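You operate a simulated robot arm through the tools that you are given. There is no shell and no other tool. Be economical: measure what you need, move in short steps, check, and stop when the job is done.

You run a simulated two-armed robot. Do the job below in one go: nothing can be reset, and whatever is moved stays where it is left.

JOB
Wipe up the spill on the top of the numbered bench with the red rag and put it back.

It is judged by the outcome, as a careful person would: the job done as asked, and still so three seconds after it is handed in. It fails if anything else is knocked over, pushed out of place, dropped, spilled or broken.

ROBOT AND FRAMES
Two 6-joint arms with two-finger parallel grippers on one trunk, on a base that drives. Base frame: it is fixed to the floor where the robot stands at the start and does not move with it; the origin is under the middle of the robot, x ahead of it, y to its left, z up; the surface under the hand at the start is at about z = 850. Readings come in mm, degrees, newtons and seconds.
The left shoulder is at the start at [60, 187, 1122], the right one opposite. With the tool pointing down near the work surface each hand reaches from about 260 to 620 mm from the robot's upright axis, wherever it stands, measured 20 degrees to its own side. Payload 1.57 kg a hand.
Tool frame (each hand has its own): the origin (TCP) lies between the finger pads and is the grasp point; the fingertips stand 30 mm ahead of it; z points along the fingers, y is the line along which they close. Largest opening 110 mm; finger width 24, thickness 12; the body of the gripper, 48 by 112 mm, starts 78 mm behind the TCP.
Orientation is that of the tool frame in the base frame, as a unit quaternion [w, x, y, z]. With the fingers straight down and closing along the base's y, the tool's x points along the base's -x, its y along +y and its z along -z.

CONTROLS
- The arms move only by the tool arm_command. It takes "left_moves", "right_moves" or both (then of equal length, played together; a hand with none holds still); each is a list that holds one entry, the list of rows, each a list of 7 numbers: the shift along the tool's x, y, z in mm, then the turn, a rotation vector about the tool's x, y, z in degrees, then the gripper command, from -1 (fully open) to 1 (shut), values between in proportion. In form: [[[dx, dy, dz, wx, wy, wz, fingers], ...]]. A call has 1 to 10 rows; each row is the pose to reach, as a shift and turn from the pose commanded when the call began, along the tool's axes at that moment. Each row takes 0.2 s and may step no farther than 50 mm and 8.6 degrees from the row before; otherwise, or with a gripper value out of range, the whole call is refused. A pose out of reach is approached as far as the arm can. The call stops where the force on the tool passes 40 N (or 10 N more than at its start, if that is more) or the arm is blocked; 0.2 s more then pass. Each finger travels about 153 mm/s and halts on what it meets, pressing with about 41 N; the grip force reading is that of the motor and also rises with nothing between the fingers. The clock runs only during rows and for 0.2 s after the last one: add rows that repeat a pose to give the fingers time. The reply holds the time, the measured pose of the TCP, the force on the tool along the base axes, the opening and the grip force, in the units named above and with some noise, with the torque about the TCP (base axes, N m) and any sound that the robot's microphone picked up.
- Cameras (640 x 400 px; columns grow to the right, rows downward): "scene" is now at [8.6, -25.7, 1658.6]; the picture's right is [-0.37, -0.93, 0.00], its down [-0.74, 0.29, -0.60] and it looks along [0.56, -0.22, -0.80] (base axes); focal length 282 px, centre (320, 200). "left" rides on the left gripper at [70, -16, -141] in its tool frame; the picture's right is [0.23, 0.97, 0.00], its down [-0.86, 0.20, -0.48] and it looks along [-0.47, 0.11, 0.88] (tool axes); focal length 222 px, centre (320, 200). "right" rides on the right gripper at [70, 16, -141] in its tool frame; the picture's right is [-0.23, 0.97, 0.00], its down [-0.86, -0.20, -0.48] and it looks along [-0.47, -0.11, 0.88] (tool axes); focal length 222 px, centre (320, 200). There is no depth. A picture from a camera that has moved, and an enlarged one, comes with that camera's place and axes in the base frame and with its lens.
- grab_frame(camera): a new picture of that camera. No time passes.
- slide_trunk(by): slides the trunk up (or, below 0, down) by that many mm; the arms and the scene camera ride with it, the base frame stays. It gives what a move gives, with no picture.
- drive_base(legs): drives the robot by 1 to 6 legs, each [ahead, left, turn to the left] in mm, mm and degrees, along the robot's own axes; the way and the turn of a leg run together, so that a leg with both is an arc; at most 1500 mm and 180 degrees a leg. The arms and the cameras ride along, it lands a little off, and it stops where it bumps. It gives what a move gives.
- aim_head(pan, tilt): turns the head with the scene camera to pan (to the left, within 86 degrees either way) and tilt (down, from -29 to 69), counted from straight ahead of the robot. It gives what a move gives.
- enlarge(camera, box): a new picture of the part [left, top, right, bottom] of that camera's present view, enlarged. No time passes.
- close_job(): hands the job in; it is judged then, once.

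Work in short steps. Places have to be worked out from the pictures, the camera data and where the tool is seen: move nearer, look again, correct. Check each grasp and each placing, and mend what went wrong. You have 120 turns and 92 pictures in all, those below and enlarged ones among them. Open the grippers and draw the arms clear of the work before you hand the job in, unless the task says otherwise; then end with one line.

The tools are called after ">>>" as name(argument=value, ...) on one line, values as JSON. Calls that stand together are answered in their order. arm_command: Moves the arms, as the interface text tells. Its arguments: {"type":"object","properties":{"left_moves":{"type":"array"},"right_moves":{"type":"array"}},"required":[]} The other tools are called the same way: slide_trunk (by) slides the trunk up or down; drive_base (legs) drives the base; aim_head (pan, tilt) turns the head that bears the scene camera; grab_frame (camera) takes a picture; enlarge (camera, box) takes an enlarged picture of a part of a camera's view; close_job () hands the job in.

At the start:

```text
time: 0.0
left_ee_pos: [403.5, -50.5, 1062.2]
left_ee_rot: [-0.001, 0.0, 1.0, 0.001]
left_force: [-0.5, -0.7, -0.4]
left_moment: [0.0, -0.03, -0.02]
left_finger_gap: 110.1
left_finger_force: 0.0
right_ee_pos: [320.1, -341.7, 1113.3]
right_ee_rot: [0.0, 0.0, 1.0, 0.0]
right_force: [-0.2, -1.1, -0.3]
right_moment: [-0.01, 0.0, 0.0]
right_finger_gap: 109.9
right_finger_force: 0.1
trunk travel left (down, up): [-750.0, 240.0]
robot x, y, heading: [-1.0, -0.0, 0.1]
head pan, tilt: [-21.5, 52.8]
```

scene: 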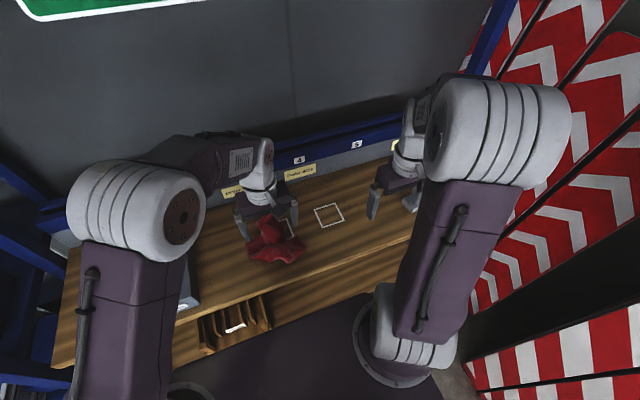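
right: 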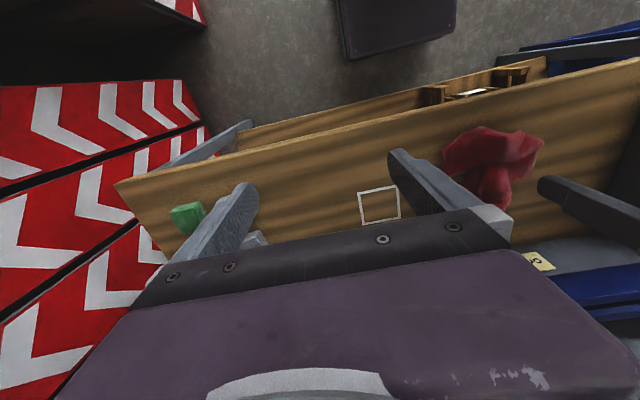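
left: 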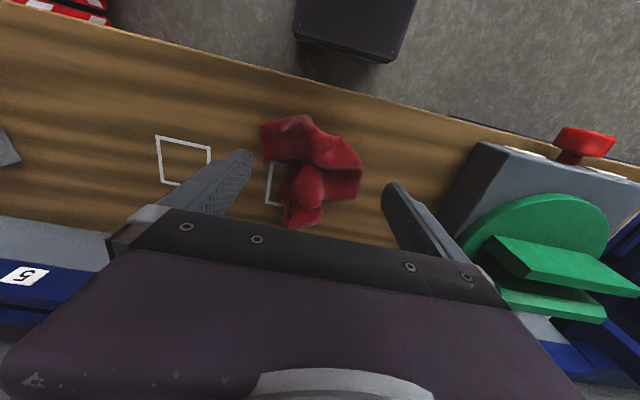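

The red rag lies on the bench, partly over a white-outlined square; I don't see the spill yet. I'll look closer at the current view and enlarge labels.

>>> enlarge(camera="scene", box=[200, 130, 440, 280])

>>> enlarge(camera="left", box=[100, 60, 480, 260])

>>> enlarge(camera="scene", box=[20, 180, 300, 380])

```text
2.67 times, centred on (320, 205) of scene
camera zoom: at [8.6, -25.7, 1658.6], right [-0.37, -0.93, 0.0], down [-0.74, 0.29, -0.6], along [0.56, -0.22, -0.8], focal length 752 px, centre (320, 187)
```

zoom: 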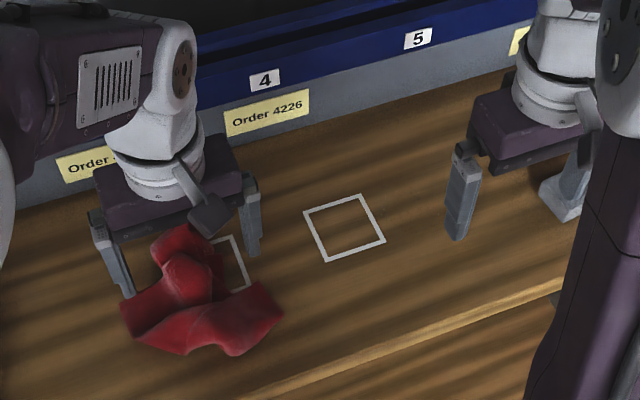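

```text
1.68 times, centred on (290, 160) of left
camera zoom: at [332.2, -66.5, 1202.7], right [-0.23, 0.97, 0.0], down [0.86, 0.2, 0.48], along [0.47, 0.11, -0.88], focal length 374 px, centre (370, 267)
```

zoom: 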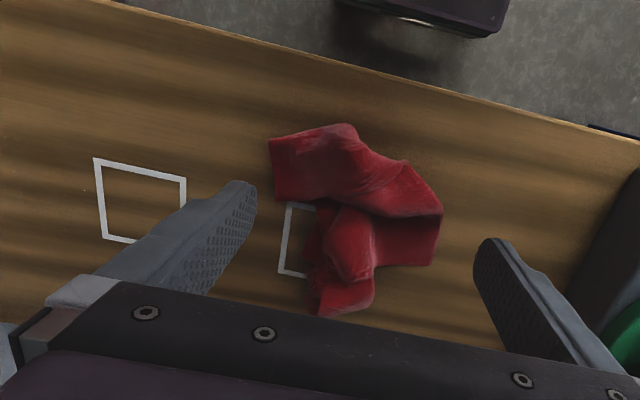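

```text
2.00 times, centred on (160, 280) of scene
camera zoom: at [8.6, -25.7, 1658.6], right [-0.37, -0.93, 0.0], down [-0.74, 0.29, -0.6], along [0.56, -0.22, -0.8], focal length 564 px, centre (640, 40)
```

zoom: 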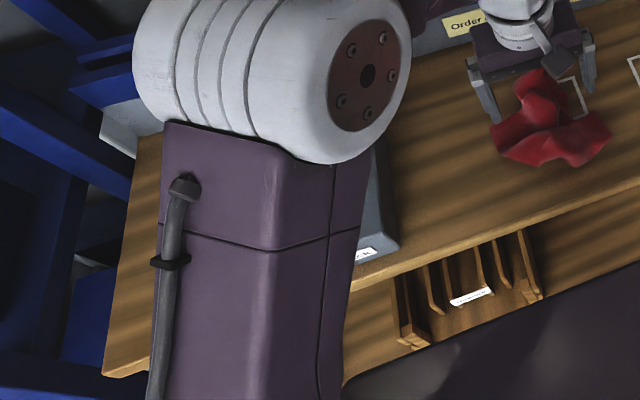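

No spill seen near the rag yet. I'll look around with the head to find numbered benches and the spill.

>>> aim_head(pan=60, tilt=25)

>>> grab_frame(camera="scene")

>>> aim_head(pan=-70, tilt=30)

>>> grab_frame(camera="scene")

>>> aim_head(pan=-10, tilt=15)

>>> grab_frame(camera="scene")

```text
time: 1.6
left_ee_pos: [404.2, -49.1, 1060.8]
left_ee_rot: [0.0, 0.0, 1.0, 0.0]
left_force: [-0.1, 0.3, -0.1]
left_moment: [-0.01, -0.01, -0.01]
left_finger_gap: 109.9
left_finger_force: 0.2
right_ee_pos: [320.0, -341.8, 1113.8]
right_ee_rot: [0.0, 0.0, 1.0, -0.001]
right_force: [-0.7, -0.9, -0.4]
right_moment: [-0.03, 0.0, 0.01]
right_finger_gap: 110.0
right_finger_force: 0.0
trunk travel left (down, up): [-750.0, 240.0]
robot x, y, heading: [-4.4, -1.8, -0.2]
head pan, tilt: [60.0, 25.0]
```

```text
85 pictures are left
camera scene: at [-14.3, 81.2, 1699.9], right [0.87, -0.5, 0.0], down [-0.21, -0.37, -0.91], along [0.45, 0.78, -0.42], focal length 282 px, centre (320, 200)
```

scene: 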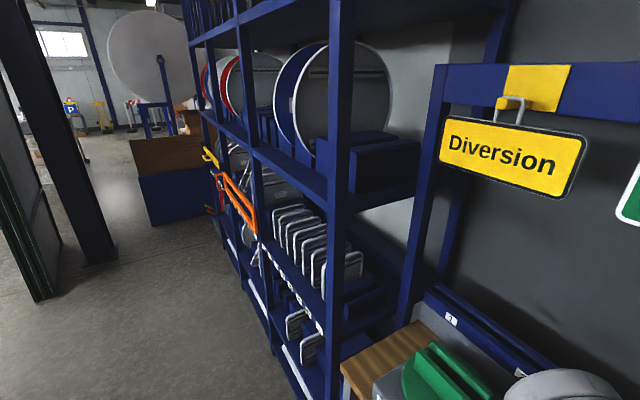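

```text
time: 3.7
left_ee_pos: [403.1, -50.1, 1061.8]
left_ee_rot: [0.0, 0.0, 1.0, 0.001]
left_force: [-0.5, 0.5, 0.1]
left_moment: [-0.02, 0.02, 0.0]
left_finger_gap: 110.1
left_finger_force: 0.0
right_ee_pos: [319.7, -343.0, 1113.7]
right_ee_rot: [0.0, 0.0, 1.0, 0.0]
right_force: [-0.1, 0.4, -0.4]
right_moment: [0.01, 0.01, 0.03]
right_finger_gap: 110.2
right_finger_force: 0.1
trunk travel left (down, up): [-750.0, 240.0]
robot x, y, heading: [-2.5, 3.5, 0.2]
head pan, tilt: [-70.0, 30.0]
```

```text
84 pictures are left
camera scene: at [-29.5, -83.5, 1691.9], right [-0.94, -0.34, 0.0], down [-0.17, 0.47, -0.87], along [0.3, -0.81, -0.5], focal length 282 px, centre (320, 200)
```

scene: 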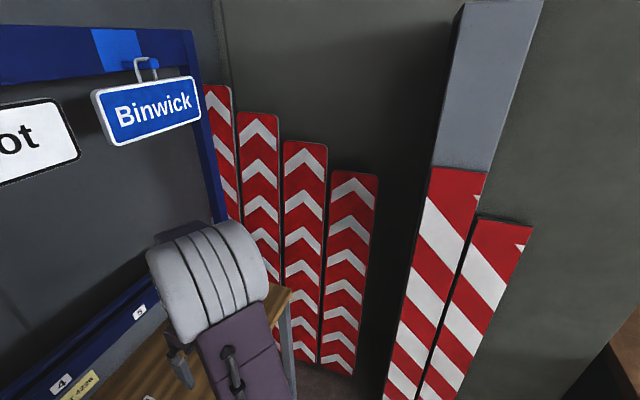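

```text
time: 5.0
left_ee_pos: [403.8, -49.1, 1060.9]
left_ee_rot: [0.0, 0.0, 1.0, 0.0]
left_force: [-0.6, -0.7, -0.2]
left_moment: [0.0, -0.01, -0.03]
left_finger_gap: 109.9
left_finger_force: 0.1
right_ee_pos: [320.2, -341.5, 1114.2]
right_ee_rot: [0.0, 0.0, 1.0, 0.0]
right_force: [-0.8, -0.9, 0.0]
right_moment: [-0.01, 0.01, 0.0]
right_finger_gap: 109.9
right_finger_force: 0.2
trunk travel left (down, up): [-750.0, 240.0]
robot x, y, heading: [-1.0, -2.8, -0.1]
head pan, tilt: [-10.0, 15.0]
```

```text
83 pictures are left
camera scene: at [31.5, -14.9, 1716.1], right [-0.17, -0.98, 0.0], down [-0.26, 0.05, -0.97], along [0.95, -0.17, -0.26], focal length 282 px, centre (320, 200)
```

scene: 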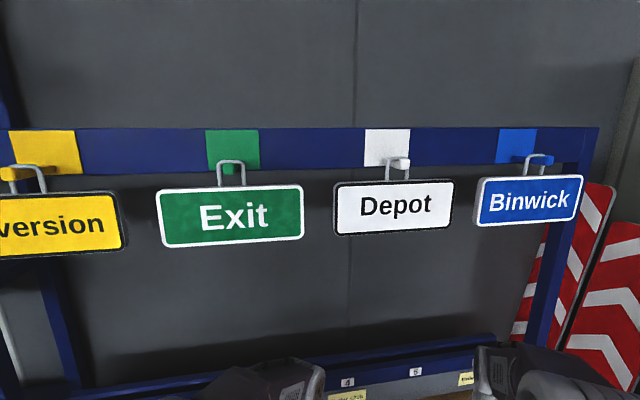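

This bench carries the numbers. I'll look at its whole top from several angles for the spill.

>>> aim_head(pan=40, tilt=55)

>>> grab_frame(camera="scene")

>>> aim_head(pan=5, tilt=60)

>>> grab_frame(camera="scene")

>>> aim_head(pan=-55, tilt=60)

>>> grab_frame(camera="scene")

>>> enlarge(camera="right", box=[110, 100, 430, 300])

```text
time: 6.1
left_ee_pos: [403.4, -50.2, 1062.4]
left_ee_rot: [0.0, 0.0, 1.0, 0.0]
left_force: [-0.4, 0.1, -1.4]
left_moment: [-0.02, -0.01, 0.02]
left_finger_gap: 110.0
left_finger_force: 0.1
right_ee_pos: [320.6, -341.0, 1113.9]
right_ee_rot: [0.0, 0.0, 1.0, 0.0]
right_force: [-0.7, 0.1, -0.2]
right_moment: [0.02, 0.05, -0.01]
right_finger_gap: 110.1
right_finger_force: 0.2
trunk travel left (down, up): [-750.0, 240.0]
robot x, y, heading: [4.0, 1.7, 0.1]
head pan, tilt: [40.0, 55.0]
```

```text
82 pictures are left
camera scene: at [-5.1, 47.8, 1655.9], right [0.64, -0.77, 0.0], down [-0.63, -0.53, -0.57], along [0.44, 0.37, -0.82], focal length 282 px, centre (320, 200)
```

scene: 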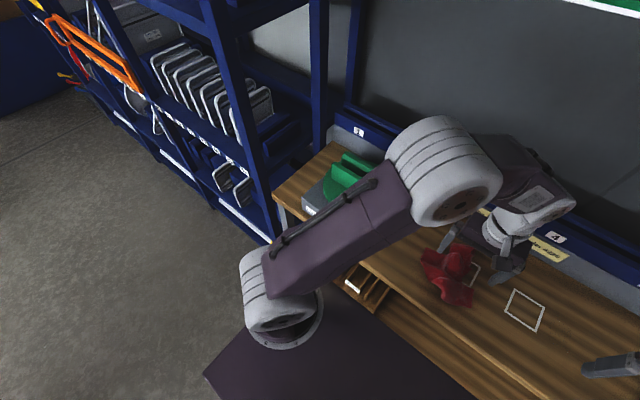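

```text
time: 7.2
left_ee_pos: [403.3, -49.0, 1061.8]
left_ee_rot: [0.001, 0.0, 1.0, 0.0]
left_force: [-0.2, -0.4, 0.1]
left_moment: [-0.01, 0.0, -0.01]
left_finger_gap: 110.4
left_finger_force: 0.1
right_ee_pos: [319.9, -341.1, 1113.3]
right_ee_rot: [0.0, 0.0, 1.0, -0.001]
right_force: [0.8, 0.2, 0.2]
right_moment: [0.0, 0.04, 0.01]
right_finger_gap: 110.2
right_finger_force: 0.1
trunk travel left (down, up): [-750.0, 240.0]
robot x, y, heading: [-0.3, -0.4, -0.1]
head pan, tilt: [5.0, 60.0]
```

```text
81 pictures are left
camera scene: at [5.9, 7.4, 1649.8], right [0.09, -1.0, 0.0], down [-0.86, -0.08, -0.5], along [0.5, 0.04, -0.87], focal length 282 px, centre (320, 200)
```

scene: 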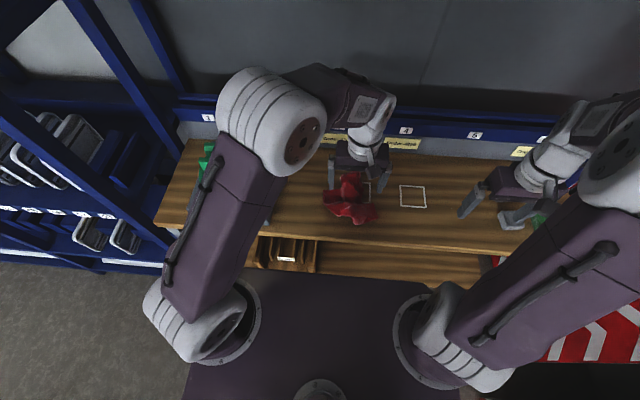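

```text
time: 8.4
left_ee_pos: [403.6, -49.9, 1061.4]
left_ee_rot: [0.0, 0.0, 1.0, 0.0]
left_force: [-0.6, -0.3, -0.3]
left_moment: [-0.01, -0.02, 0.02]
left_finger_gap: 110.1
left_finger_force: 0.0
right_ee_pos: [320.8, -342.5, 1114.4]
right_ee_rot: [0.0, 0.0, 1.0, 0.0]
right_force: [0.0, 0.3, -0.3]
right_moment: [0.0, -0.01, -0.01]
right_finger_gap: 110.2
right_finger_force: 0.1
trunk travel left (down, up): [-750.0, 240.0]
robot x, y, heading: [-1.8, 1.0, -0.1]
head pan, tilt: [-55.0, 60.0]
```

```text
80 pictures are left
camera scene: at [-22.2, -53.1, 1649.8], right [-0.82, -0.57, 0.0], down [-0.5, 0.71, -0.5], along [0.29, -0.41, -0.87], focal length 282 px, centre (320, 200)
```

scene: 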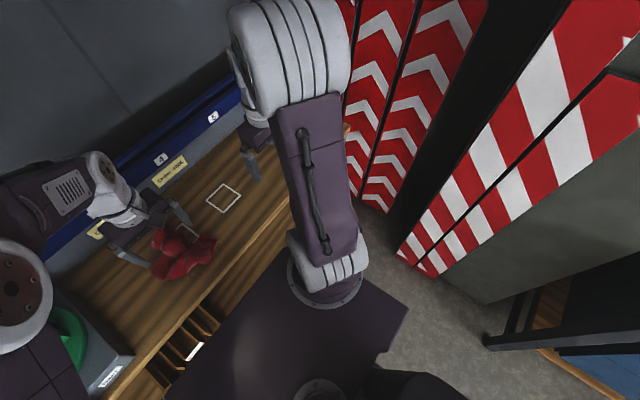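

```text
2.00 times, centred on (270, 200) of right
camera zoom: at [249.5, -325.6, 1254.6], right [0.23, 0.97, 0.0], down [0.86, -0.2, 0.48], along [0.47, -0.11, -0.88], focal length 444 px, centre (420, 200)
```

zoom: 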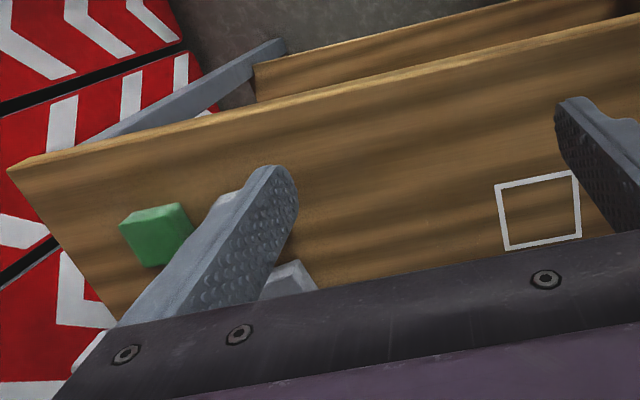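

No spill is visible yet; arms hide parts of the bench. I'll look to both sides/backwards to check for other benches before moving.

>>> aim_head(pan=-86, tilt=40)

>>> grab_frame(camera="scene")

>>> aim_head(pan=86, tilt=30)

>>> grab_frame(camera="scene")

```text
time: 9.4
left_ee_pos: [403.0, -49.2, 1061.0]
left_ee_rot: [0.001, 0.0, 1.0, 0.001]
left_force: [0.2, -0.5, 0.5]
left_moment: [0.03, 0.02, -0.01]
left_finger_gap: 109.7
left_finger_force: 0.1
right_ee_pos: [320.0, -343.2, 1114.3]
right_ee_rot: [0.0, 0.0, 1.0, 0.0]
right_force: [-0.3, 0.8, -0.2]
right_moment: [0.04, -0.04, -0.01]
right_finger_gap: 110.0
right_finger_force: 0.0
trunk travel left (down, up): [-750.0, 240.0]
robot x, y, heading: [4.2, 3.6, -0.2]
head pan, tilt: [-85.9, 40.0]
```

```text
78 pictures are left
camera scene: at [-54.4, -83.2, 1676.5], right [-1.0, -0.07, 0.0], down [-0.05, 0.64, -0.77], along [0.05, -0.76, -0.64], focal length 282 px, centre (320, 200)
```

scene: 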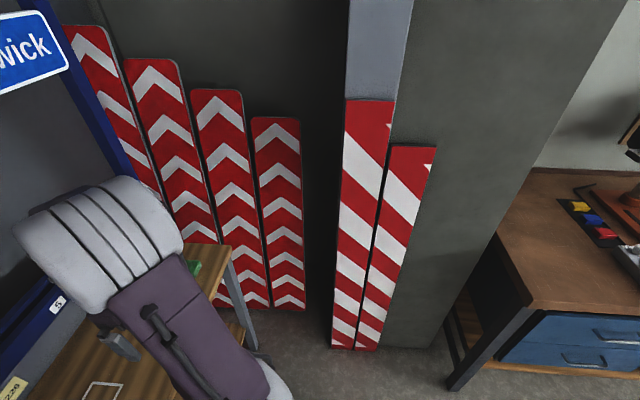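

```text
time: 12.0
left_ee_pos: [403.4, -50.2, 1061.9]
left_ee_rot: [0.0, 0.001, 1.0, 0.0]
left_force: [-0.2, 0.0, -0.3]
left_moment: [0.01, 0.01, 0.02]
left_finger_gap: 110.1
left_finger_force: 0.1
right_ee_pos: [320.3, -342.3, 1113.3]
right_ee_rot: [0.0, -0.001, 1.0, 0.0]
right_force: [-0.5, 0.2, 0.5]
right_moment: [-0.03, 0.01, 0.02]
right_finger_gap: 109.7
right_finger_force: 0.1
trunk travel left (down, up): [-750.0, 240.0]
robot x, y, heading: [-1.8, -1.2, 0.1]
head pan, tilt: [85.9, 30.0]
```

```text
77 pictures are left
camera scene: at [-54.0, 91.7, 1691.9], right [1.0, -0.07, 0.0], down [-0.04, -0.5, -0.87], along [0.06, 0.86, -0.5], focal length 282 px, centre (320, 200)
```

scene: 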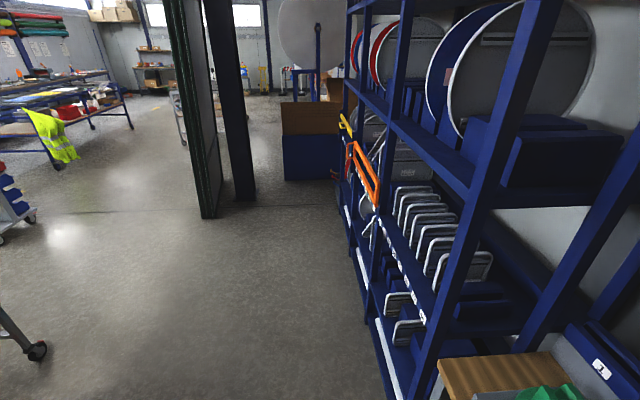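

Our bench is the one with numbers 1–5. I'll back up a bit so the arms leave the bench and it's fully visible.

>>> drive_base(legs=[[-400, 0, 0]])

>>> aim_head(pan=0, tilt=35)

>>> grab_frame(camera="scene")

```text
time: 14.5
left_ee_pos: [7.8, -51.2, 1061.3]
left_ee_rot: [0.0, 0.004, 1.0, 0.0]
left_force: [-0.8, -0.4, 0.6]
left_moment: [0.02, -0.02, -0.01]
left_finger_gap: 110.2
left_finger_force: 0.1
right_ee_pos: [-76.3, -342.7, 1112.9]
right_ee_rot: [-0.001, 0.003, 1.0, 0.001]
right_force: [-0.6, -1.3, 0.5]
right_moment: [0.02, 0.01, 0.01]
right_finger_gap: 109.8
right_finger_force: 0.0
trunk travel left (down, up): [-750.0, 240.0]
robot x, y, heading: [-396.5, -1.5, -0.3]
head pan, tilt: [85.9, 30.0]
```

```text
time: 16.1
left_ee_pos: [8.3, -50.8, 1060.9]
left_ee_rot: [0.0, 0.003, 1.0, 0.0]
left_force: [-0.1, 0.1, -0.3]
left_moment: [0.01, -0.01, 0.01]
left_finger_gap: 109.8
left_finger_force: 0.0
right_ee_pos: [-78.7, -342.7, 1113.7]
right_ee_rot: [0.001, 0.003, 1.0, 0.0]
right_force: [0.3, -0.1, -0.3]
right_moment: [-0.01, 0.03, 0.02]
right_finger_gap: 110.1
right_finger_force: 0.1
trunk travel left (down, up): [-750.0, 240.0]
robot x, y, heading: [-395.2, 0.4, -0.3]
head pan, tilt: [0.0, 35.0]
```

```text
76 pictures are left
camera scene: at [-368.4, 2.7, 1684.1], right [-0.01, -1.0, 0.0], down [-0.57, 0.0, -0.82], along [0.82, 0.0, -0.57], focal length 282 px, centre (320, 200)
```

scene: 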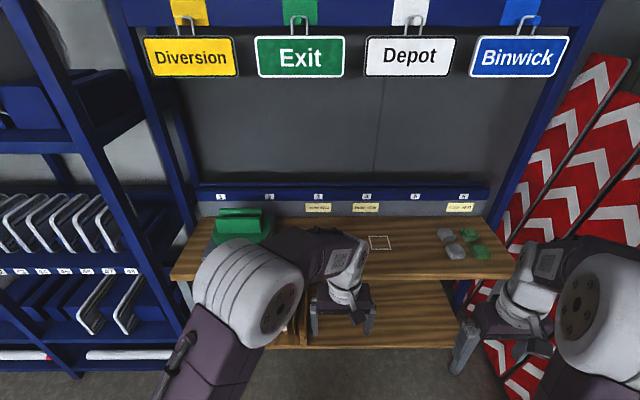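

The bench has positions 1–6. I'll enlarge the bench area, then drop the trunk so the arms don't hide it.

>>> enlarge(camera="scene", box=[350, 170, 520, 290])

>>> arm_command(left_moves=[[[0, 40, 0, 0, 0, 0, -1], [0, 80, 0, 0, 0, 0, -1], [0, 120, 0, 0, 0, 0, -1], [0, 160, 0, 0, 0, 0, -1], [0, 200, 0, 0, 0, 0, -1], [0, 240, 0, 0, 0, 0, -1], [0, 280, 0, 0, 0, 0, -1]]])

>>> grab_frame(camera="scene")

```text
3.33 times, centred on (435, 230) of scene
camera zoom: at [-368.4, 2.7, 1684.1], right [-0.01, -1.0, 0.0], down [-0.57, 0.0, -0.82], along [0.82, 0.0, -0.57], focal length 941 px, centre (-63, 100)
```

zoom: 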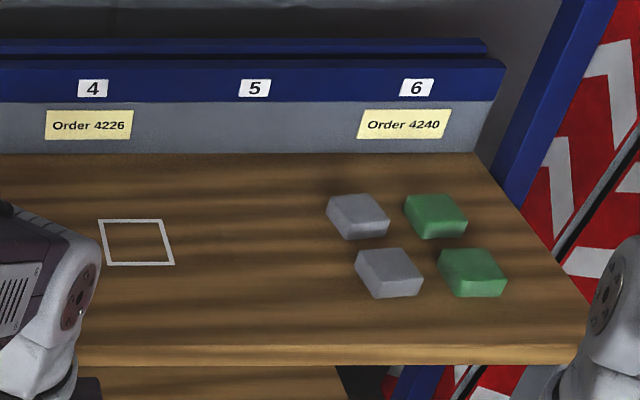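

```text
time: 17.7
left_ee_pos: [7.6, 232.0, 1061.5]
left_ee_rot: [0.0, 0.004, 1.0, -0.001]
left_force: [0.3, -0.8, 0.3]
left_moment: [0.02, 0.02, 0.01]
left_finger_gap: 110.2
left_finger_force: 0.0
right_ee_pos: [-78.7, -342.0, 1113.9]
right_ee_rot: [-0.001, 0.003, 1.0, -0.001]
right_force: [-1.4, 0.2, 0.6]
right_moment: [-0.03, 0.0, 0.02]
right_finger_gap: 110.0
right_finger_force: 0.0
trunk travel left (down, up): [-750.0, 240.0]
robot x, y, heading: [-395.1, 2.0, -0.3]
head pan, tilt: [0.0, 35.0]
```

```text
74 pictures are left
camera scene: at [-368.5, 4.6, 1684.1], right [-0.01, -1.0, 0.0], down [-0.57, 0.0, -0.82], along [0.82, -0.01, -0.57], focal length 282 px, centre (320, 200)
```

scene: 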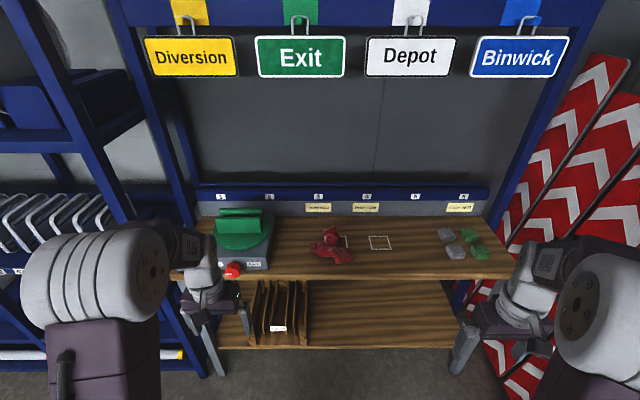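

>>> enlarge(camera="scene", box=[180, 180, 410, 350])

>>> enlarge(camera="scene", box=[270, 195, 400, 285])

```text
2.35 times, centred on (295, 265) of scene
camera zoom: at [-368.5, 4.6, 1684.1], right [-0.01, -1.0, 0.0], down [-0.57, 0.0, -0.82], along [0.82, -0.01, -0.57], focal length 664 px, centre (379, 47)
```

zoom: 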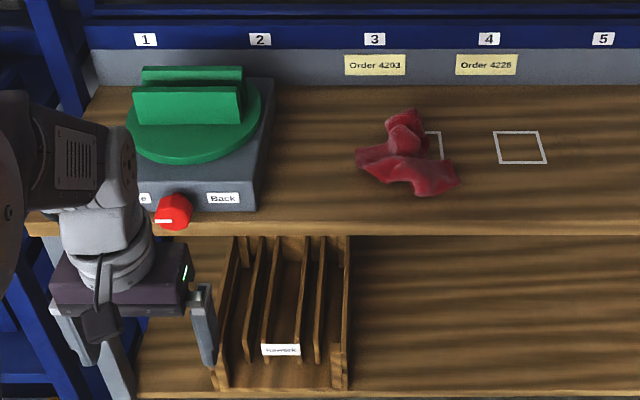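

```text
4.44 times, centred on (335, 240) of scene
camera zoom: at [-368.5, 4.6, 1684.1], right [-0.01, -1.0, 0.0], down [-0.57, 0.0, -0.82], along [0.82, -0.01, -0.57], focal length 1254 px, centre (253, 22)
```

zoom: 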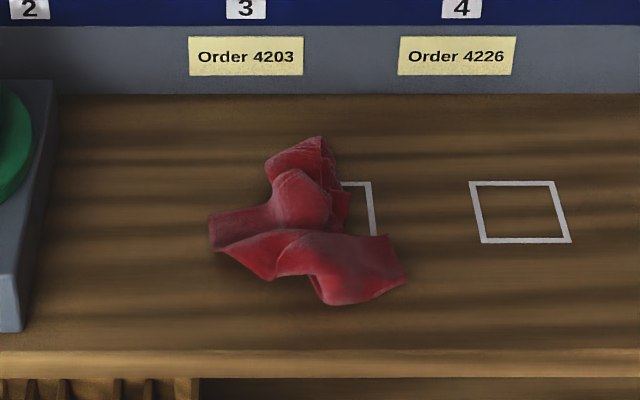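

I see no puddle on the open parts; it may be clear liquid, hidden behind the turntable, or under the rag. I'll raise the trunk and go nearer for a steeper look.

>>> slide_trunk(by=235)

>>> drive_base(legs=[[250, 0, 0]])

>>> aim_head(pan=0, tilt=55)

>>> grab_frame(camera="scene")

>>> grab_frame(camera="left")

>>> grab_frame(camera="right")

```text
time: 20.1
left_ee_pos: [9.0, 229.8, 1296.6]
left_ee_rot: [0.0, 0.003, 1.0, 0.001]
left_force: [-0.1, 0.3, -0.1]
left_moment: [-0.02, 0.03, -0.01]
left_finger_gap: 110.2
left_finger_force: 0.0
right_ee_pos: [-77.8, -342.0, 1348.4]
right_ee_rot: [0.0, 0.003, 1.0, -0.001]
right_force: [0.3, 0.4, -0.3]
right_moment: [0.02, 0.03, 0.03]
right_finger_gap: 109.8
right_finger_force: 0.1
trunk travel left (down, up): [-985.0, 5.0]
robot x, y, heading: [-393.1, 2.5, -0.3]
head pan, tilt: [0.0, 35.0]
```

```text
time: 22.0
left_ee_pos: [254.5, 227.1, 1298.3]
left_ee_rot: [0.002, 0.004, 1.0, 0.0]
left_force: [0.2, -0.8, 0.8]
left_moment: [-0.02, -0.04, -0.01]
left_finger_gap: 109.8
left_finger_force: 0.1
right_ee_pos: [166.8, -344.7, 1349.7]
right_ee_rot: [0.002, 0.005, 1.0, -0.001]
right_force: [-0.2, 0.9, 0.6]
right_moment: [-0.01, -0.02, -0.01]
right_finger_gap: 110.2
right_finger_force: 0.2
trunk travel left (down, up): [-985.0, 5.0]
robot x, y, heading: [-144.6, 4.1, -0.6]
head pan, tilt: [0.0, 35.0]
```

```text
time: 22.8
left_ee_pos: [258.9, 228.1, 1296.6]
left_ee_rot: [0.0, 0.004, 1.0, 0.0]
left_force: [-0.3, -0.4, 0.3]
left_moment: [0.02, 0.0, -0.01]
left_finger_gap: 110.1
left_finger_force: 0.1
right_ee_pos: [171.4, -345.7, 1348.1]
right_ee_rot: [0.0, 0.005, 1.0, 0.001]
right_force: [0.0, -0.1, 0.2]
right_moment: [-0.02, 0.0, -0.01]
right_finger_gap: 109.9
right_finger_force: 0.0
trunk travel left (down, up): [-985.0, 5.0]
robot x, y, heading: [-145.6, -0.8, -0.4]
head pan, tilt: [0.0, 55.0]
```

```text
71 pictures are left
camera scene: at [-133.2, 0.9, 1890.9], right [-0.01, -1.0, 0.0], down [-0.82, 0.01, -0.57], along [0.57, 0.0, -0.82], focal length 282 px, centre (320, 200)
```

scene: 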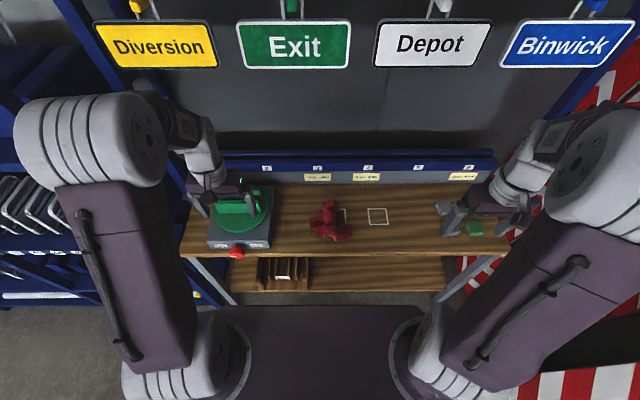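

```text
70 pictures are left
camera left: at [188.6, 211.1, 1438.1], right [-0.22, 0.98, 0.0], down [0.86, 0.19, 0.48], along [0.47, 0.1, -0.88], focal length 222 px, centre (320, 200)
```

left: 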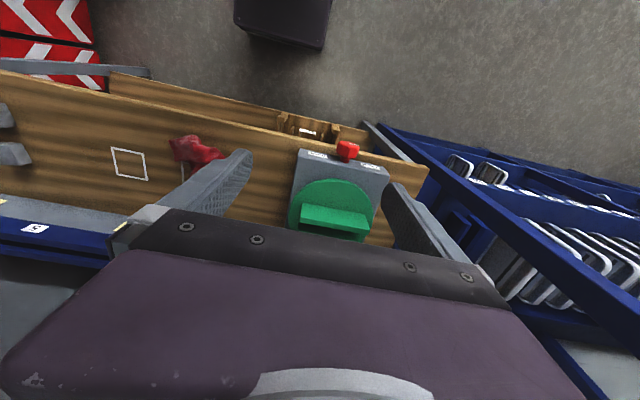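

```text
69 pictures are left
camera right: at [101.7, -328.1, 1489.6], right [0.24, 0.97, 0.0], down [0.85, -0.21, 0.48], along [0.46, -0.11, -0.88], focal length 222 px, centre (320, 200)
```

right: 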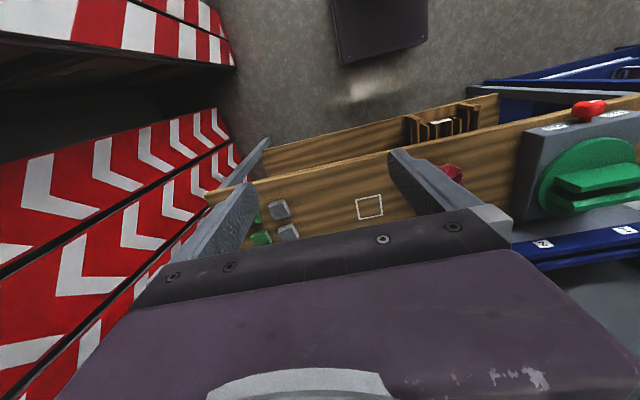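

Let me enlarge both halves of this bench view.

>>> enlarge(camera="scene", box=[260, 170, 400, 260])

>>> enlarge(camera="scene", box=[370, 165, 520, 265])

>>> enlarge(camera="left", box=[240, 100, 440, 250])

```text
4.44 times, centred on (330, 215) of scene
camera zoom: at [-133.2, 0.9, 1890.9], right [-0.01, -1.0, 0.0], down [-0.82, 0.01, -0.57], along [0.57, 0.0, -0.82], focal length 1254 px, centre (276, 133)
```

zoom: 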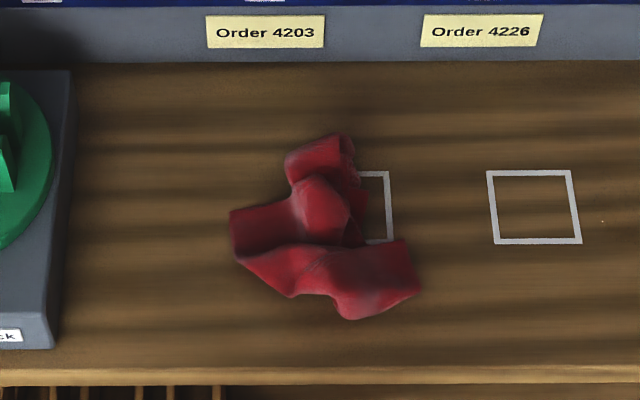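

```text
4.00 times, centred on (445, 215) of scene
camera zoom: at [-133.2, 0.9, 1890.9], right [-0.01, -1.0, 0.0], down [-0.82, 0.01, -0.57], along [0.57, 0.0, -0.82], focal length 1129 px, centre (-180, 140)
```

zoom: 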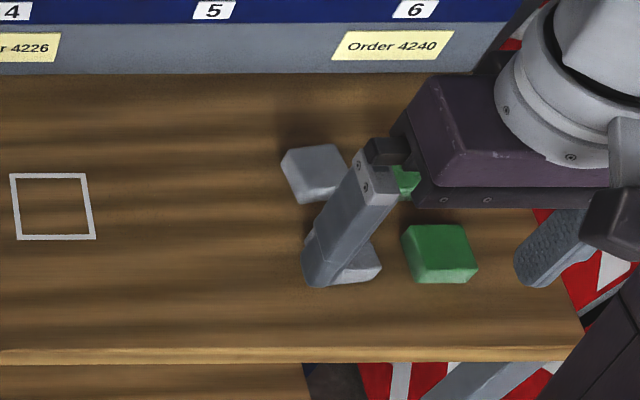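

```text
2.67 times, centred on (340, 175) of left
camera zoom: at [188.6, 211.1, 1438.1], right [-0.22, 0.98, 0.0], down [0.86, 0.19, 0.48], along [0.47, 0.1, -0.88], focal length 592 px, centre (267, 267)
```

zoom: 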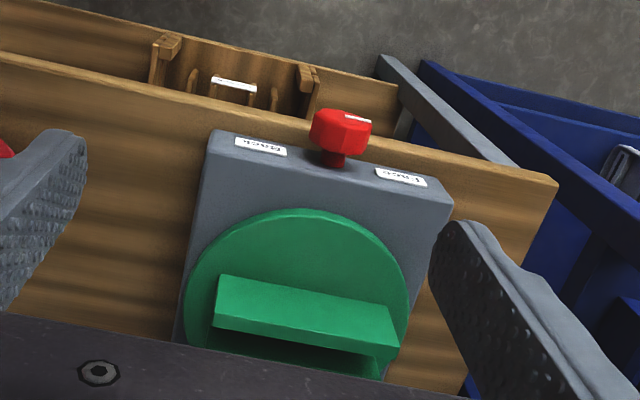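

Nothing on the open wood; the likely place is under the rag. I'll return to the working position, bring the left hand back over the rag and then lower the trunk.

>>> drive_base(legs=[[145, 0, 0.4]])

>>> arm_command(left_moves=[[[0, -40, 0, 0, 0, 0, -1], [0, -80, 0, 0, 0, 0, -1], [0, -120, 0, 0, 0, 0, -1], [0, -160, 0, 0, 0, 0, -1], [0, -200, 0, 0, 0, 0, -1], [0, -240, 0, 0, 0, 0, -1], [0, -280, 0, 0, 0, 0, -1], [-40, -285, 0, 0, 0, 0, -1]]])

>>> slide_trunk(by=-235)

>>> grab_frame(camera="left")

```text
time: 24.2
left_ee_pos: [397.6, 229.3, 1297.8]
left_ee_rot: [0.002, 0.002, 1.0, 0.0]
left_force: [-0.5, -1.1, 0.5]
left_moment: [0.01, -0.03, -0.01]
left_finger_gap: 110.0
left_finger_force: 0.0
right_ee_pos: [313.5, -343.9, 1350.4]
right_ee_rot: [0.001, 0.0, 1.0, -0.001]
right_force: [-0.9, 0.5, 0.3]
right_moment: [-0.03, -0.02, 0.02]
right_finger_gap: 110.1
right_finger_force: 0.0
trunk travel left (down, up): [-985.0, 5.0]
robot x, y, heading: [0.3, -5.0, -0.1]
head pan, tilt: [0.0, 55.0]
```

```text
time: 26.0
left_ee_pos: [441.5, -54.0, 1298.0]
left_ee_rot: [-0.001, 0.001, 1.0, 0.0]
left_force: [0.6, 0.0, -0.2]
left_moment: [0.02, 0.0, 0.0]
left_finger_gap: 109.9
left_finger_force: 0.1
right_ee_pos: [320.0, -345.1, 1348.4]
right_ee_rot: [-0.002, 0.001, 1.0, -0.001]
right_force: [-0.1, -0.1, -0.1]
right_moment: [-0.01, 0.01, -0.03]
right_finger_gap: 109.8
right_finger_force: 0.1
trunk travel left (down, up): [-985.0, 5.0]
robot x, y, heading: [-1.5, 0.4, 0.1]
head pan, tilt: [0.0, 55.0]
```

```text
time: 28.4
left_ee_pos: [439.3, -52.0, 1061.4]
left_ee_rot: [0.0, 0.0, 1.0, -0.001]
left_force: [-0.3, -0.3, 0.7]
left_moment: [-0.02, 0.01, -0.02]
left_finger_gap: 110.3
left_finger_force: 0.0
right_ee_pos: [318.6, -343.5, 1115.4]
right_ee_rot: [0.0, 0.001, 1.0, 0.0]
right_force: [0.1, -0.6, -0.4]
right_moment: [0.0, 0.0, -0.01]
right_finger_gap: 110.2
right_finger_force: 0.0
trunk travel left (down, up): [-750.0, 240.0]
robot x, y, heading: [3.8, -1.0, -0.1]
head pan, tilt: [0.0, 55.0]
```

```text
65 pictures are left
camera left: at [368.5, -69.7, 1204.3], right [-0.23, 0.97, 0.0], down [0.86, 0.2, 0.48], along [0.47, 0.11, -0.88], focal length 222 px, centre (320, 200)
```

left: 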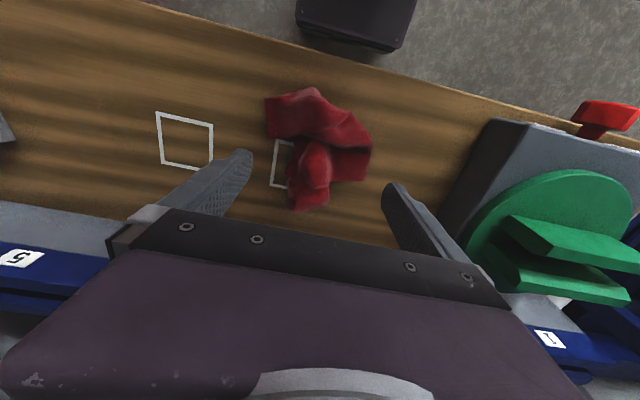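

The rag's knot is at about (482, -50). I'll move above it, narrowing to ~80 mm, and go down to z≈940 first.

>>> arm_command(left_moves=[[[-43, 2, 0, 0, 0, 0, -0.45], [-43, 2, 40, 0, 0, 0, -0.45], [-43, 2, 80, 0, 0, 0, -0.45], [-43, 2, 110, 0, 0, 0, -0.45], [-43, 2, 110, 0, 0, 0, -0.45]]])

>>> grab_frame(camera="left")

>>> aim_head(pan=-5, tilt=58)

>>> grab_frame(camera="scene")

```text
time: 29.6
left_ee_pos: [480.4, -50.3, 952.8]
left_ee_rot: [-0.001, 0.001, 1.0, 0.0]
left_force: [0.4, -1.1, 0.3]
left_moment: [-0.02, -0.01, 0.02]
left_finger_gap: 79.7
left_finger_force: 0.0
right_ee_pos: [317.3, -344.8, 1113.0]
right_ee_rot: [0.0, 0.001, 1.0, 0.001]
right_force: [0.1, 0.7, -0.1]
right_moment: [-0.04, -0.02, 0.0]
right_finger_gap: 110.1
right_finger_force: 0.0
trunk travel left (down, up): [-750.0, 240.0]
robot x, y, heading: [0.9, -0.6, -0.1]
head pan, tilt: [0.0, 55.0]
```

```text
64 pictures are left
camera left: at [410.2, -67.4, 1093.3], right [-0.23, 0.97, 0.0], down [0.86, 0.2, 0.48], along [0.47, 0.11, -0.88], focal length 222 px, centre (320, 200)
```

left: 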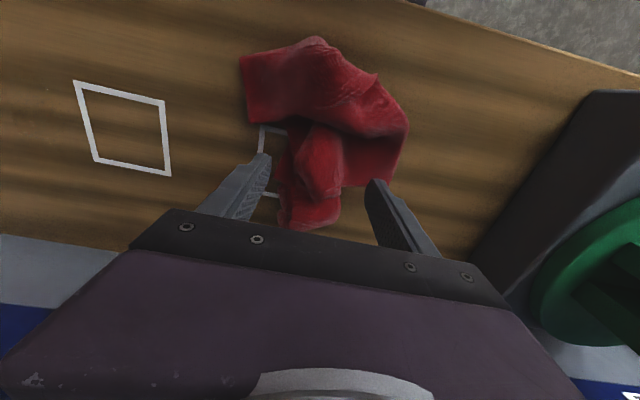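

```text
time: 30.3
left_ee_pos: [481.6, -51.2, 952.0]
left_ee_rot: [0.0, 0.0, 1.0, 0.0]
left_force: [0.2, 0.4, 0.1]
left_moment: [0.0, -0.01, 0.0]
left_finger_gap: 79.7
left_finger_force: 0.0
right_ee_pos: [317.3, -344.1, 1113.4]
right_ee_rot: [0.0, 0.001, 1.0, -0.001]
right_force: [0.5, 0.2, -0.1]
right_moment: [0.01, 0.01, -0.02]
right_finger_gap: 109.9
right_finger_force: 0.1
trunk travel left (down, up): [-750.0, 240.0]
robot x, y, heading: [-1.1, -2.6, -0.2]
head pan, tilt: [-5.0, 58.0]
```

```text
63 pictures are left
camera scene: at [6.0, -5.8, 1652.2], right [-0.09, -1.0, 0.0], down [-0.84, 0.07, -0.53], along [0.53, -0.05, -0.85], focal length 282 px, centre (320, 200)
```

scene: 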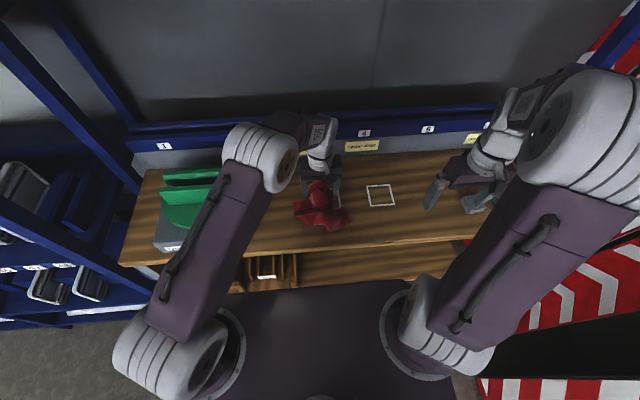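

The knot is centred between the fingers. I lower to z≈886 with the fingertips just over the wood and close.

>>> arm_command(left_moves=[[[5, -2, 30, 0, 0, 0, -0.45], [5, -2, 50, 0, 0, 0, -0.45], [5, -2, 64, 0, 0, 0, -0.45], [5, -2, 64, 0, 0, 0, -0.45]]])

>>> enlarge(camera="left", box=[160, 0, 480, 240])

```text
time: 31.3
left_ee_pos: [478.2, -52.6, 888.0]
left_ee_rot: [0.0, 0.001, 1.0, 0.001]
left_force: [-0.8, -0.6, 0.7]
left_moment: [-0.02, -0.03, 0.0]
left_finger_gap: 79.8
left_finger_force: 0.1
right_ee_pos: [319.6, -343.8, 1114.8]
right_ee_rot: [0.0, 0.001, 1.0, -0.001]
right_force: [0.2, 0.9, 0.5]
right_moment: [0.02, 0.01, 0.03]
right_finger_gap: 110.1
right_finger_force: 0.1
trunk travel left (down, up): [-750.0, 240.0]
robot x, y, heading: [-2.7, -3.3, 0.1]
head pan, tilt: [-5.0, 58.0]
```

```text
1.67 times, centred on (320, 120) of left
camera zoom: at [406.2, -69.6, 1030.1], right [-0.23, 0.97, 0.0], down [0.86, 0.2, 0.48], along [0.47, 0.11, -0.88], focal length 370 px, centre (320, 333)
```

zoom: 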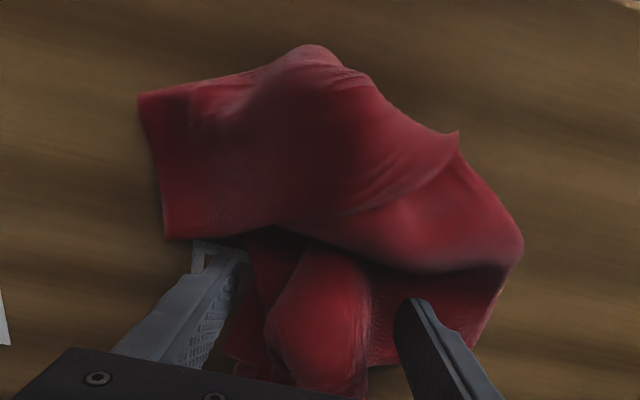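

Fingers straddle the knot. Close and check the grip.

>>> arm_command(left_moves=[[[0, 0, 0, 0, 0, 0, 0.3], [0, 0, 0, 0, 0, 0, 1], [0, 0, 0, 0, 0, 0, 1], [0, 0, 0, 0, 0, 0, 1]]])

>>> arm_command(left_moves=[[[0, 0, -30, 0, 0, 0, 1], [0, 0, -60, 0, 0, 0, 1], [0, 0, -90, 0, 0, 0, 1], [0, 0, -120, 0, 0, 0, 1], [0, 0, -140, 0, 0, 0, 1]]])

>>> grab_frame(camera="left")

>>> grab_frame(camera="scene")

```text
time: 32.3
left_ee_pos: [477.0, -53.8, 890.6]
left_ee_rot: [0.002, 0.002, 1.0, 0.0]
left_force: [0.6, 0.2, 5.8]
left_moment: [0.01, -0.06, 0.02]
left_finger_gap: 6.1
left_finger_force: 25.7
right_ee_pos: [317.4, -344.1, 1112.7]
right_ee_rot: [0.0, 0.001, 1.0, 0.0]
right_force: [-0.1, -0.2, -0.4]
right_moment: [0.0, -0.02, 0.0]
right_finger_gap: 110.0
right_finger_force: 0.1
trunk travel left (down, up): [-750.0, 240.0]
robot x, y, heading: [-1.3, -0.4, -0.2]
head pan, tilt: [-5.0, 58.0]
```

```text
time: 33.5
left_ee_pos: [477.3, -52.6, 1028.7]
left_ee_rot: [0.0, 0.001, 1.0, 0.0]
left_force: [0.0, 0.1, -0.1]
left_moment: [0.02, -0.02, -0.02]
left_finger_gap: 5.2
left_finger_force: 26.0
right_ee_pos: [317.2, -345.0, 1113.9]
right_ee_rot: [0.0, 0.0, 1.0, 0.0]
right_force: [-0.4, -0.1, 0.4]
right_moment: [-0.01, -0.03, 0.0]
right_finger_gap: 110.0
right_finger_force: 0.1
trunk travel left (down, up): [-750.0, 240.0]
robot x, y, heading: [-2.4, -4.4, -0.2]
head pan, tilt: [-5.0, 58.0]
```

```text
61 pictures are left
camera left: at [406.6, -69.2, 1170.0], right [-0.23, 0.97, 0.0], down [0.86, 0.2, 0.48], along [0.47, 0.11, -0.88], focal length 222 px, centre (320, 200)
```

left: 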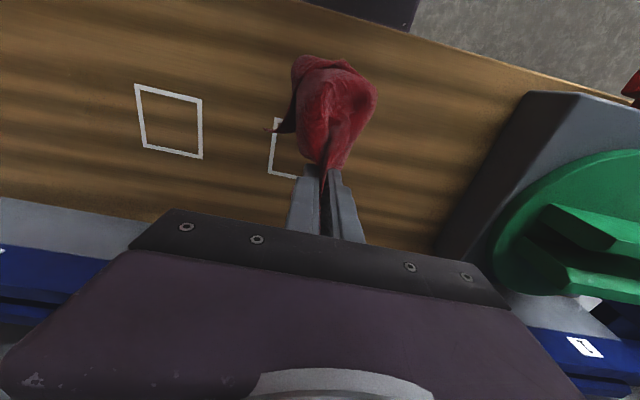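

```text
60 pictures are left
camera scene: at [5.9, -5.7, 1652.1], right [-0.09, -1.0, 0.0], down [-0.84, 0.07, -0.53], along [0.53, -0.05, -0.85], focal length 282 px, centre (320, 200)
```

scene: 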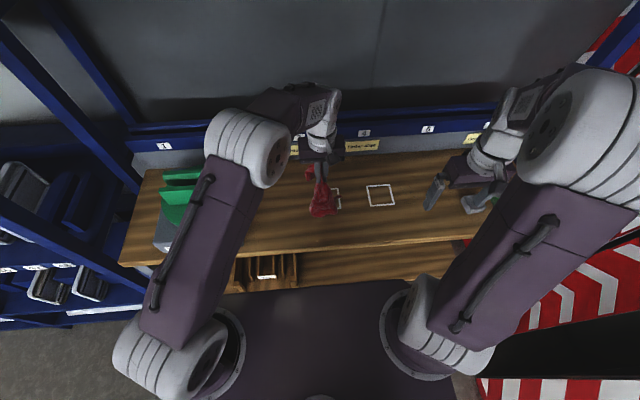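

The rag is held (gap 5 mm). I'll look at the wood beneath, shifting the rag sideways to uncover it.

>>> arm_command(left_moves=[[[0, -45, -10, 0, 0, 0, 1], [0, -90, -20, 0, 0, 0, 1], [0, -130, -30, 0, 0, 0, 1], [0, -170, -30, 0, 0, 0, 1]]])

>>> enlarge(camera="scene", box=[240, 140, 400, 260])

>>> grab_frame(camera="left")

```text
time: 34.5
left_ee_pos: [448.8, -180.5, 1054.8]
left_ee_rot: [0.0, 0.002, 1.0, 0.001]
left_force: [0.9, 0.4, -0.3]
left_moment: [0.02, 0.0, 0.02]
left_finger_gap: 5.1
left_finger_force: 25.6
left hand out of reach, approached as far as the arm can: row 3, 4
right_ee_pos: [317.6, -343.2, 1114.9]
right_ee_rot: [0.001, 0.001, 1.0, -0.001]
right_force: [0.7, 0.1, 0.4]
right_moment: [0.02, 0.02, 0.01]
right_finger_gap: 109.9
right_finger_force: 0.0
trunk travel left (down, up): [-750.0, 240.0]
robot x, y, heading: [-0.4, -2.0, 0.1]
head pan, tilt: [-5.0, 58.0]
```

```text
3.33 times, centred on (320, 200) of scene
camera zoom: at [5.6, -6.4, 1652.2], right [-0.09, -1.0, 0.0], down [-0.84, 0.08, -0.53], along [0.53, -0.05, -0.85], focal length 941 px, centre (320, 200)
```

zoom: 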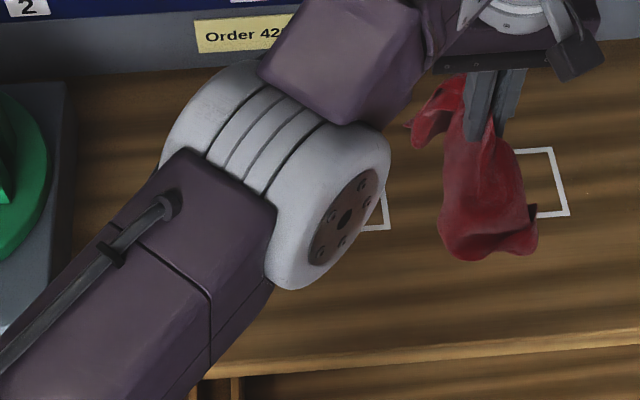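

```text
58 pictures are left
camera left: at [378.2, -196.9, 1196.6], right [-0.23, 0.97, 0.0], down [0.86, 0.2, 0.48], along [0.47, 0.11, -0.88], focal length 222 px, centre (320, 200)
```

left: 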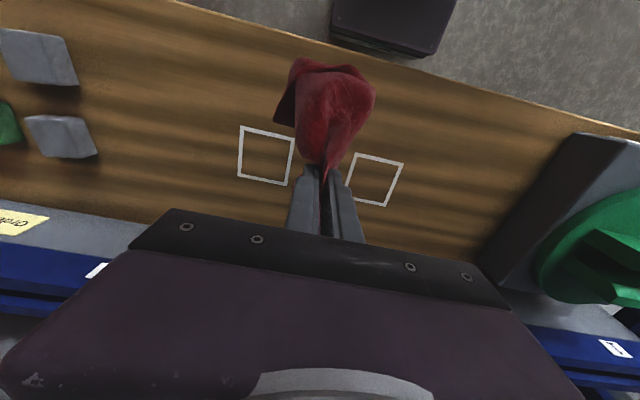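

>>> enlarge(camera="left", box=[330, 60, 560, 260])

>>> enlarge(camera="left", box=[80, 20, 340, 220])

```text
2.00 times, centred on (445, 160) of left
camera zoom: at [378.2, -196.9, 1196.6], right [-0.23, 0.97, 0.0], down [0.86, 0.2, 0.48], along [0.47, 0.11, -0.88], focal length 444 px, centre (70, 280)
```

zoom: 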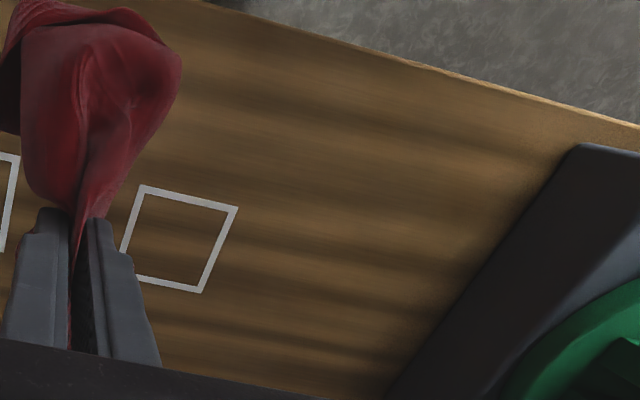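

```text
2.00 times, centred on (210, 120) of left
camera zoom: at [378.2, -196.9, 1196.6], right [-0.23, 0.97, 0.0], down [0.86, 0.2, 0.48], along [0.47, 0.11, -0.88], focal length 444 px, centre (540, 360)
```

zoom: 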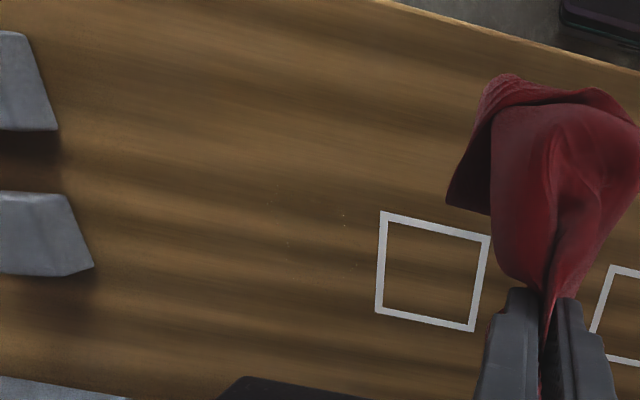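

There are faint fixed specks right of square 4 around (478, -325) – perhaps a clear spill. I'll zoom in with the right hand camera and the head camera.

>>> enlarge(camera="right", box=[240, 140, 400, 240])

>>> enlarge(camera="left", box=[100, 80, 260, 180])

>>> enlarge(camera="scene", box=[360, 150, 480, 230])

```text
4.00 times, centred on (320, 190) of right
camera zoom: at [246.7, -327.6, 1254.7], right [0.23, 0.97, 0.0], down [0.85, -0.2, 0.48], along [0.47, -0.11, -0.88], focal length 888 px, centre (320, 240)
```

zoom: 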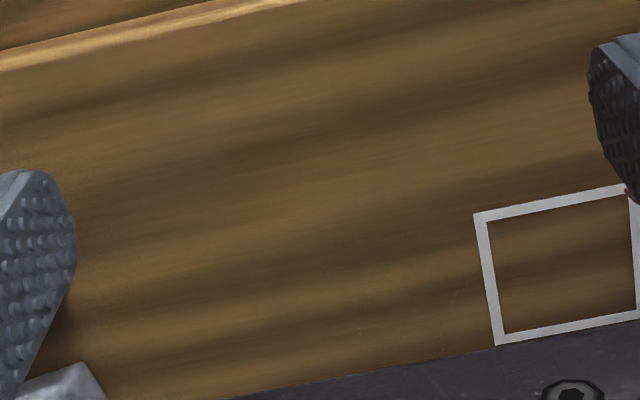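

```text
4.00 times, centred on (180, 130) of left
camera zoom: at [378.2, -196.9, 1196.6], right [-0.23, 0.97, 0.0], down [0.86, 0.2, 0.48], along [0.47, 0.11, -0.88], focal length 888 px, centre (880, 480)
```

zoom: 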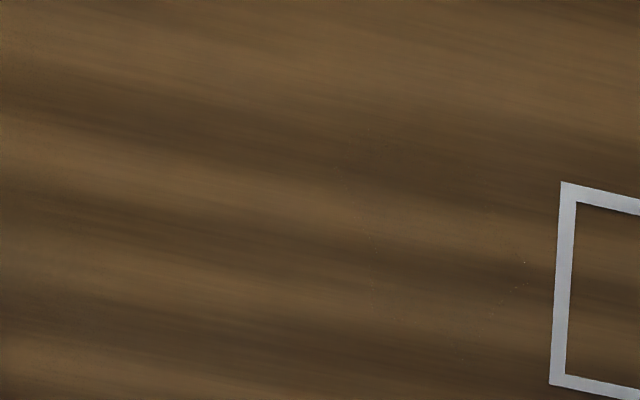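

```text
5.00 times, centred on (420, 190) of scene
camera zoom: at [5.6, -6.4, 1652.2], right [-0.09, -1.0, 0.0], down [-0.84, 0.08, -0.53], along [0.53, -0.05, -0.85], focal length 1411 px, centre (-180, 250)
```

zoom: 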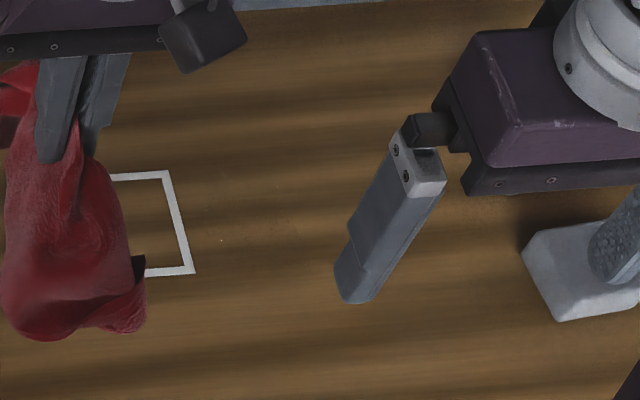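

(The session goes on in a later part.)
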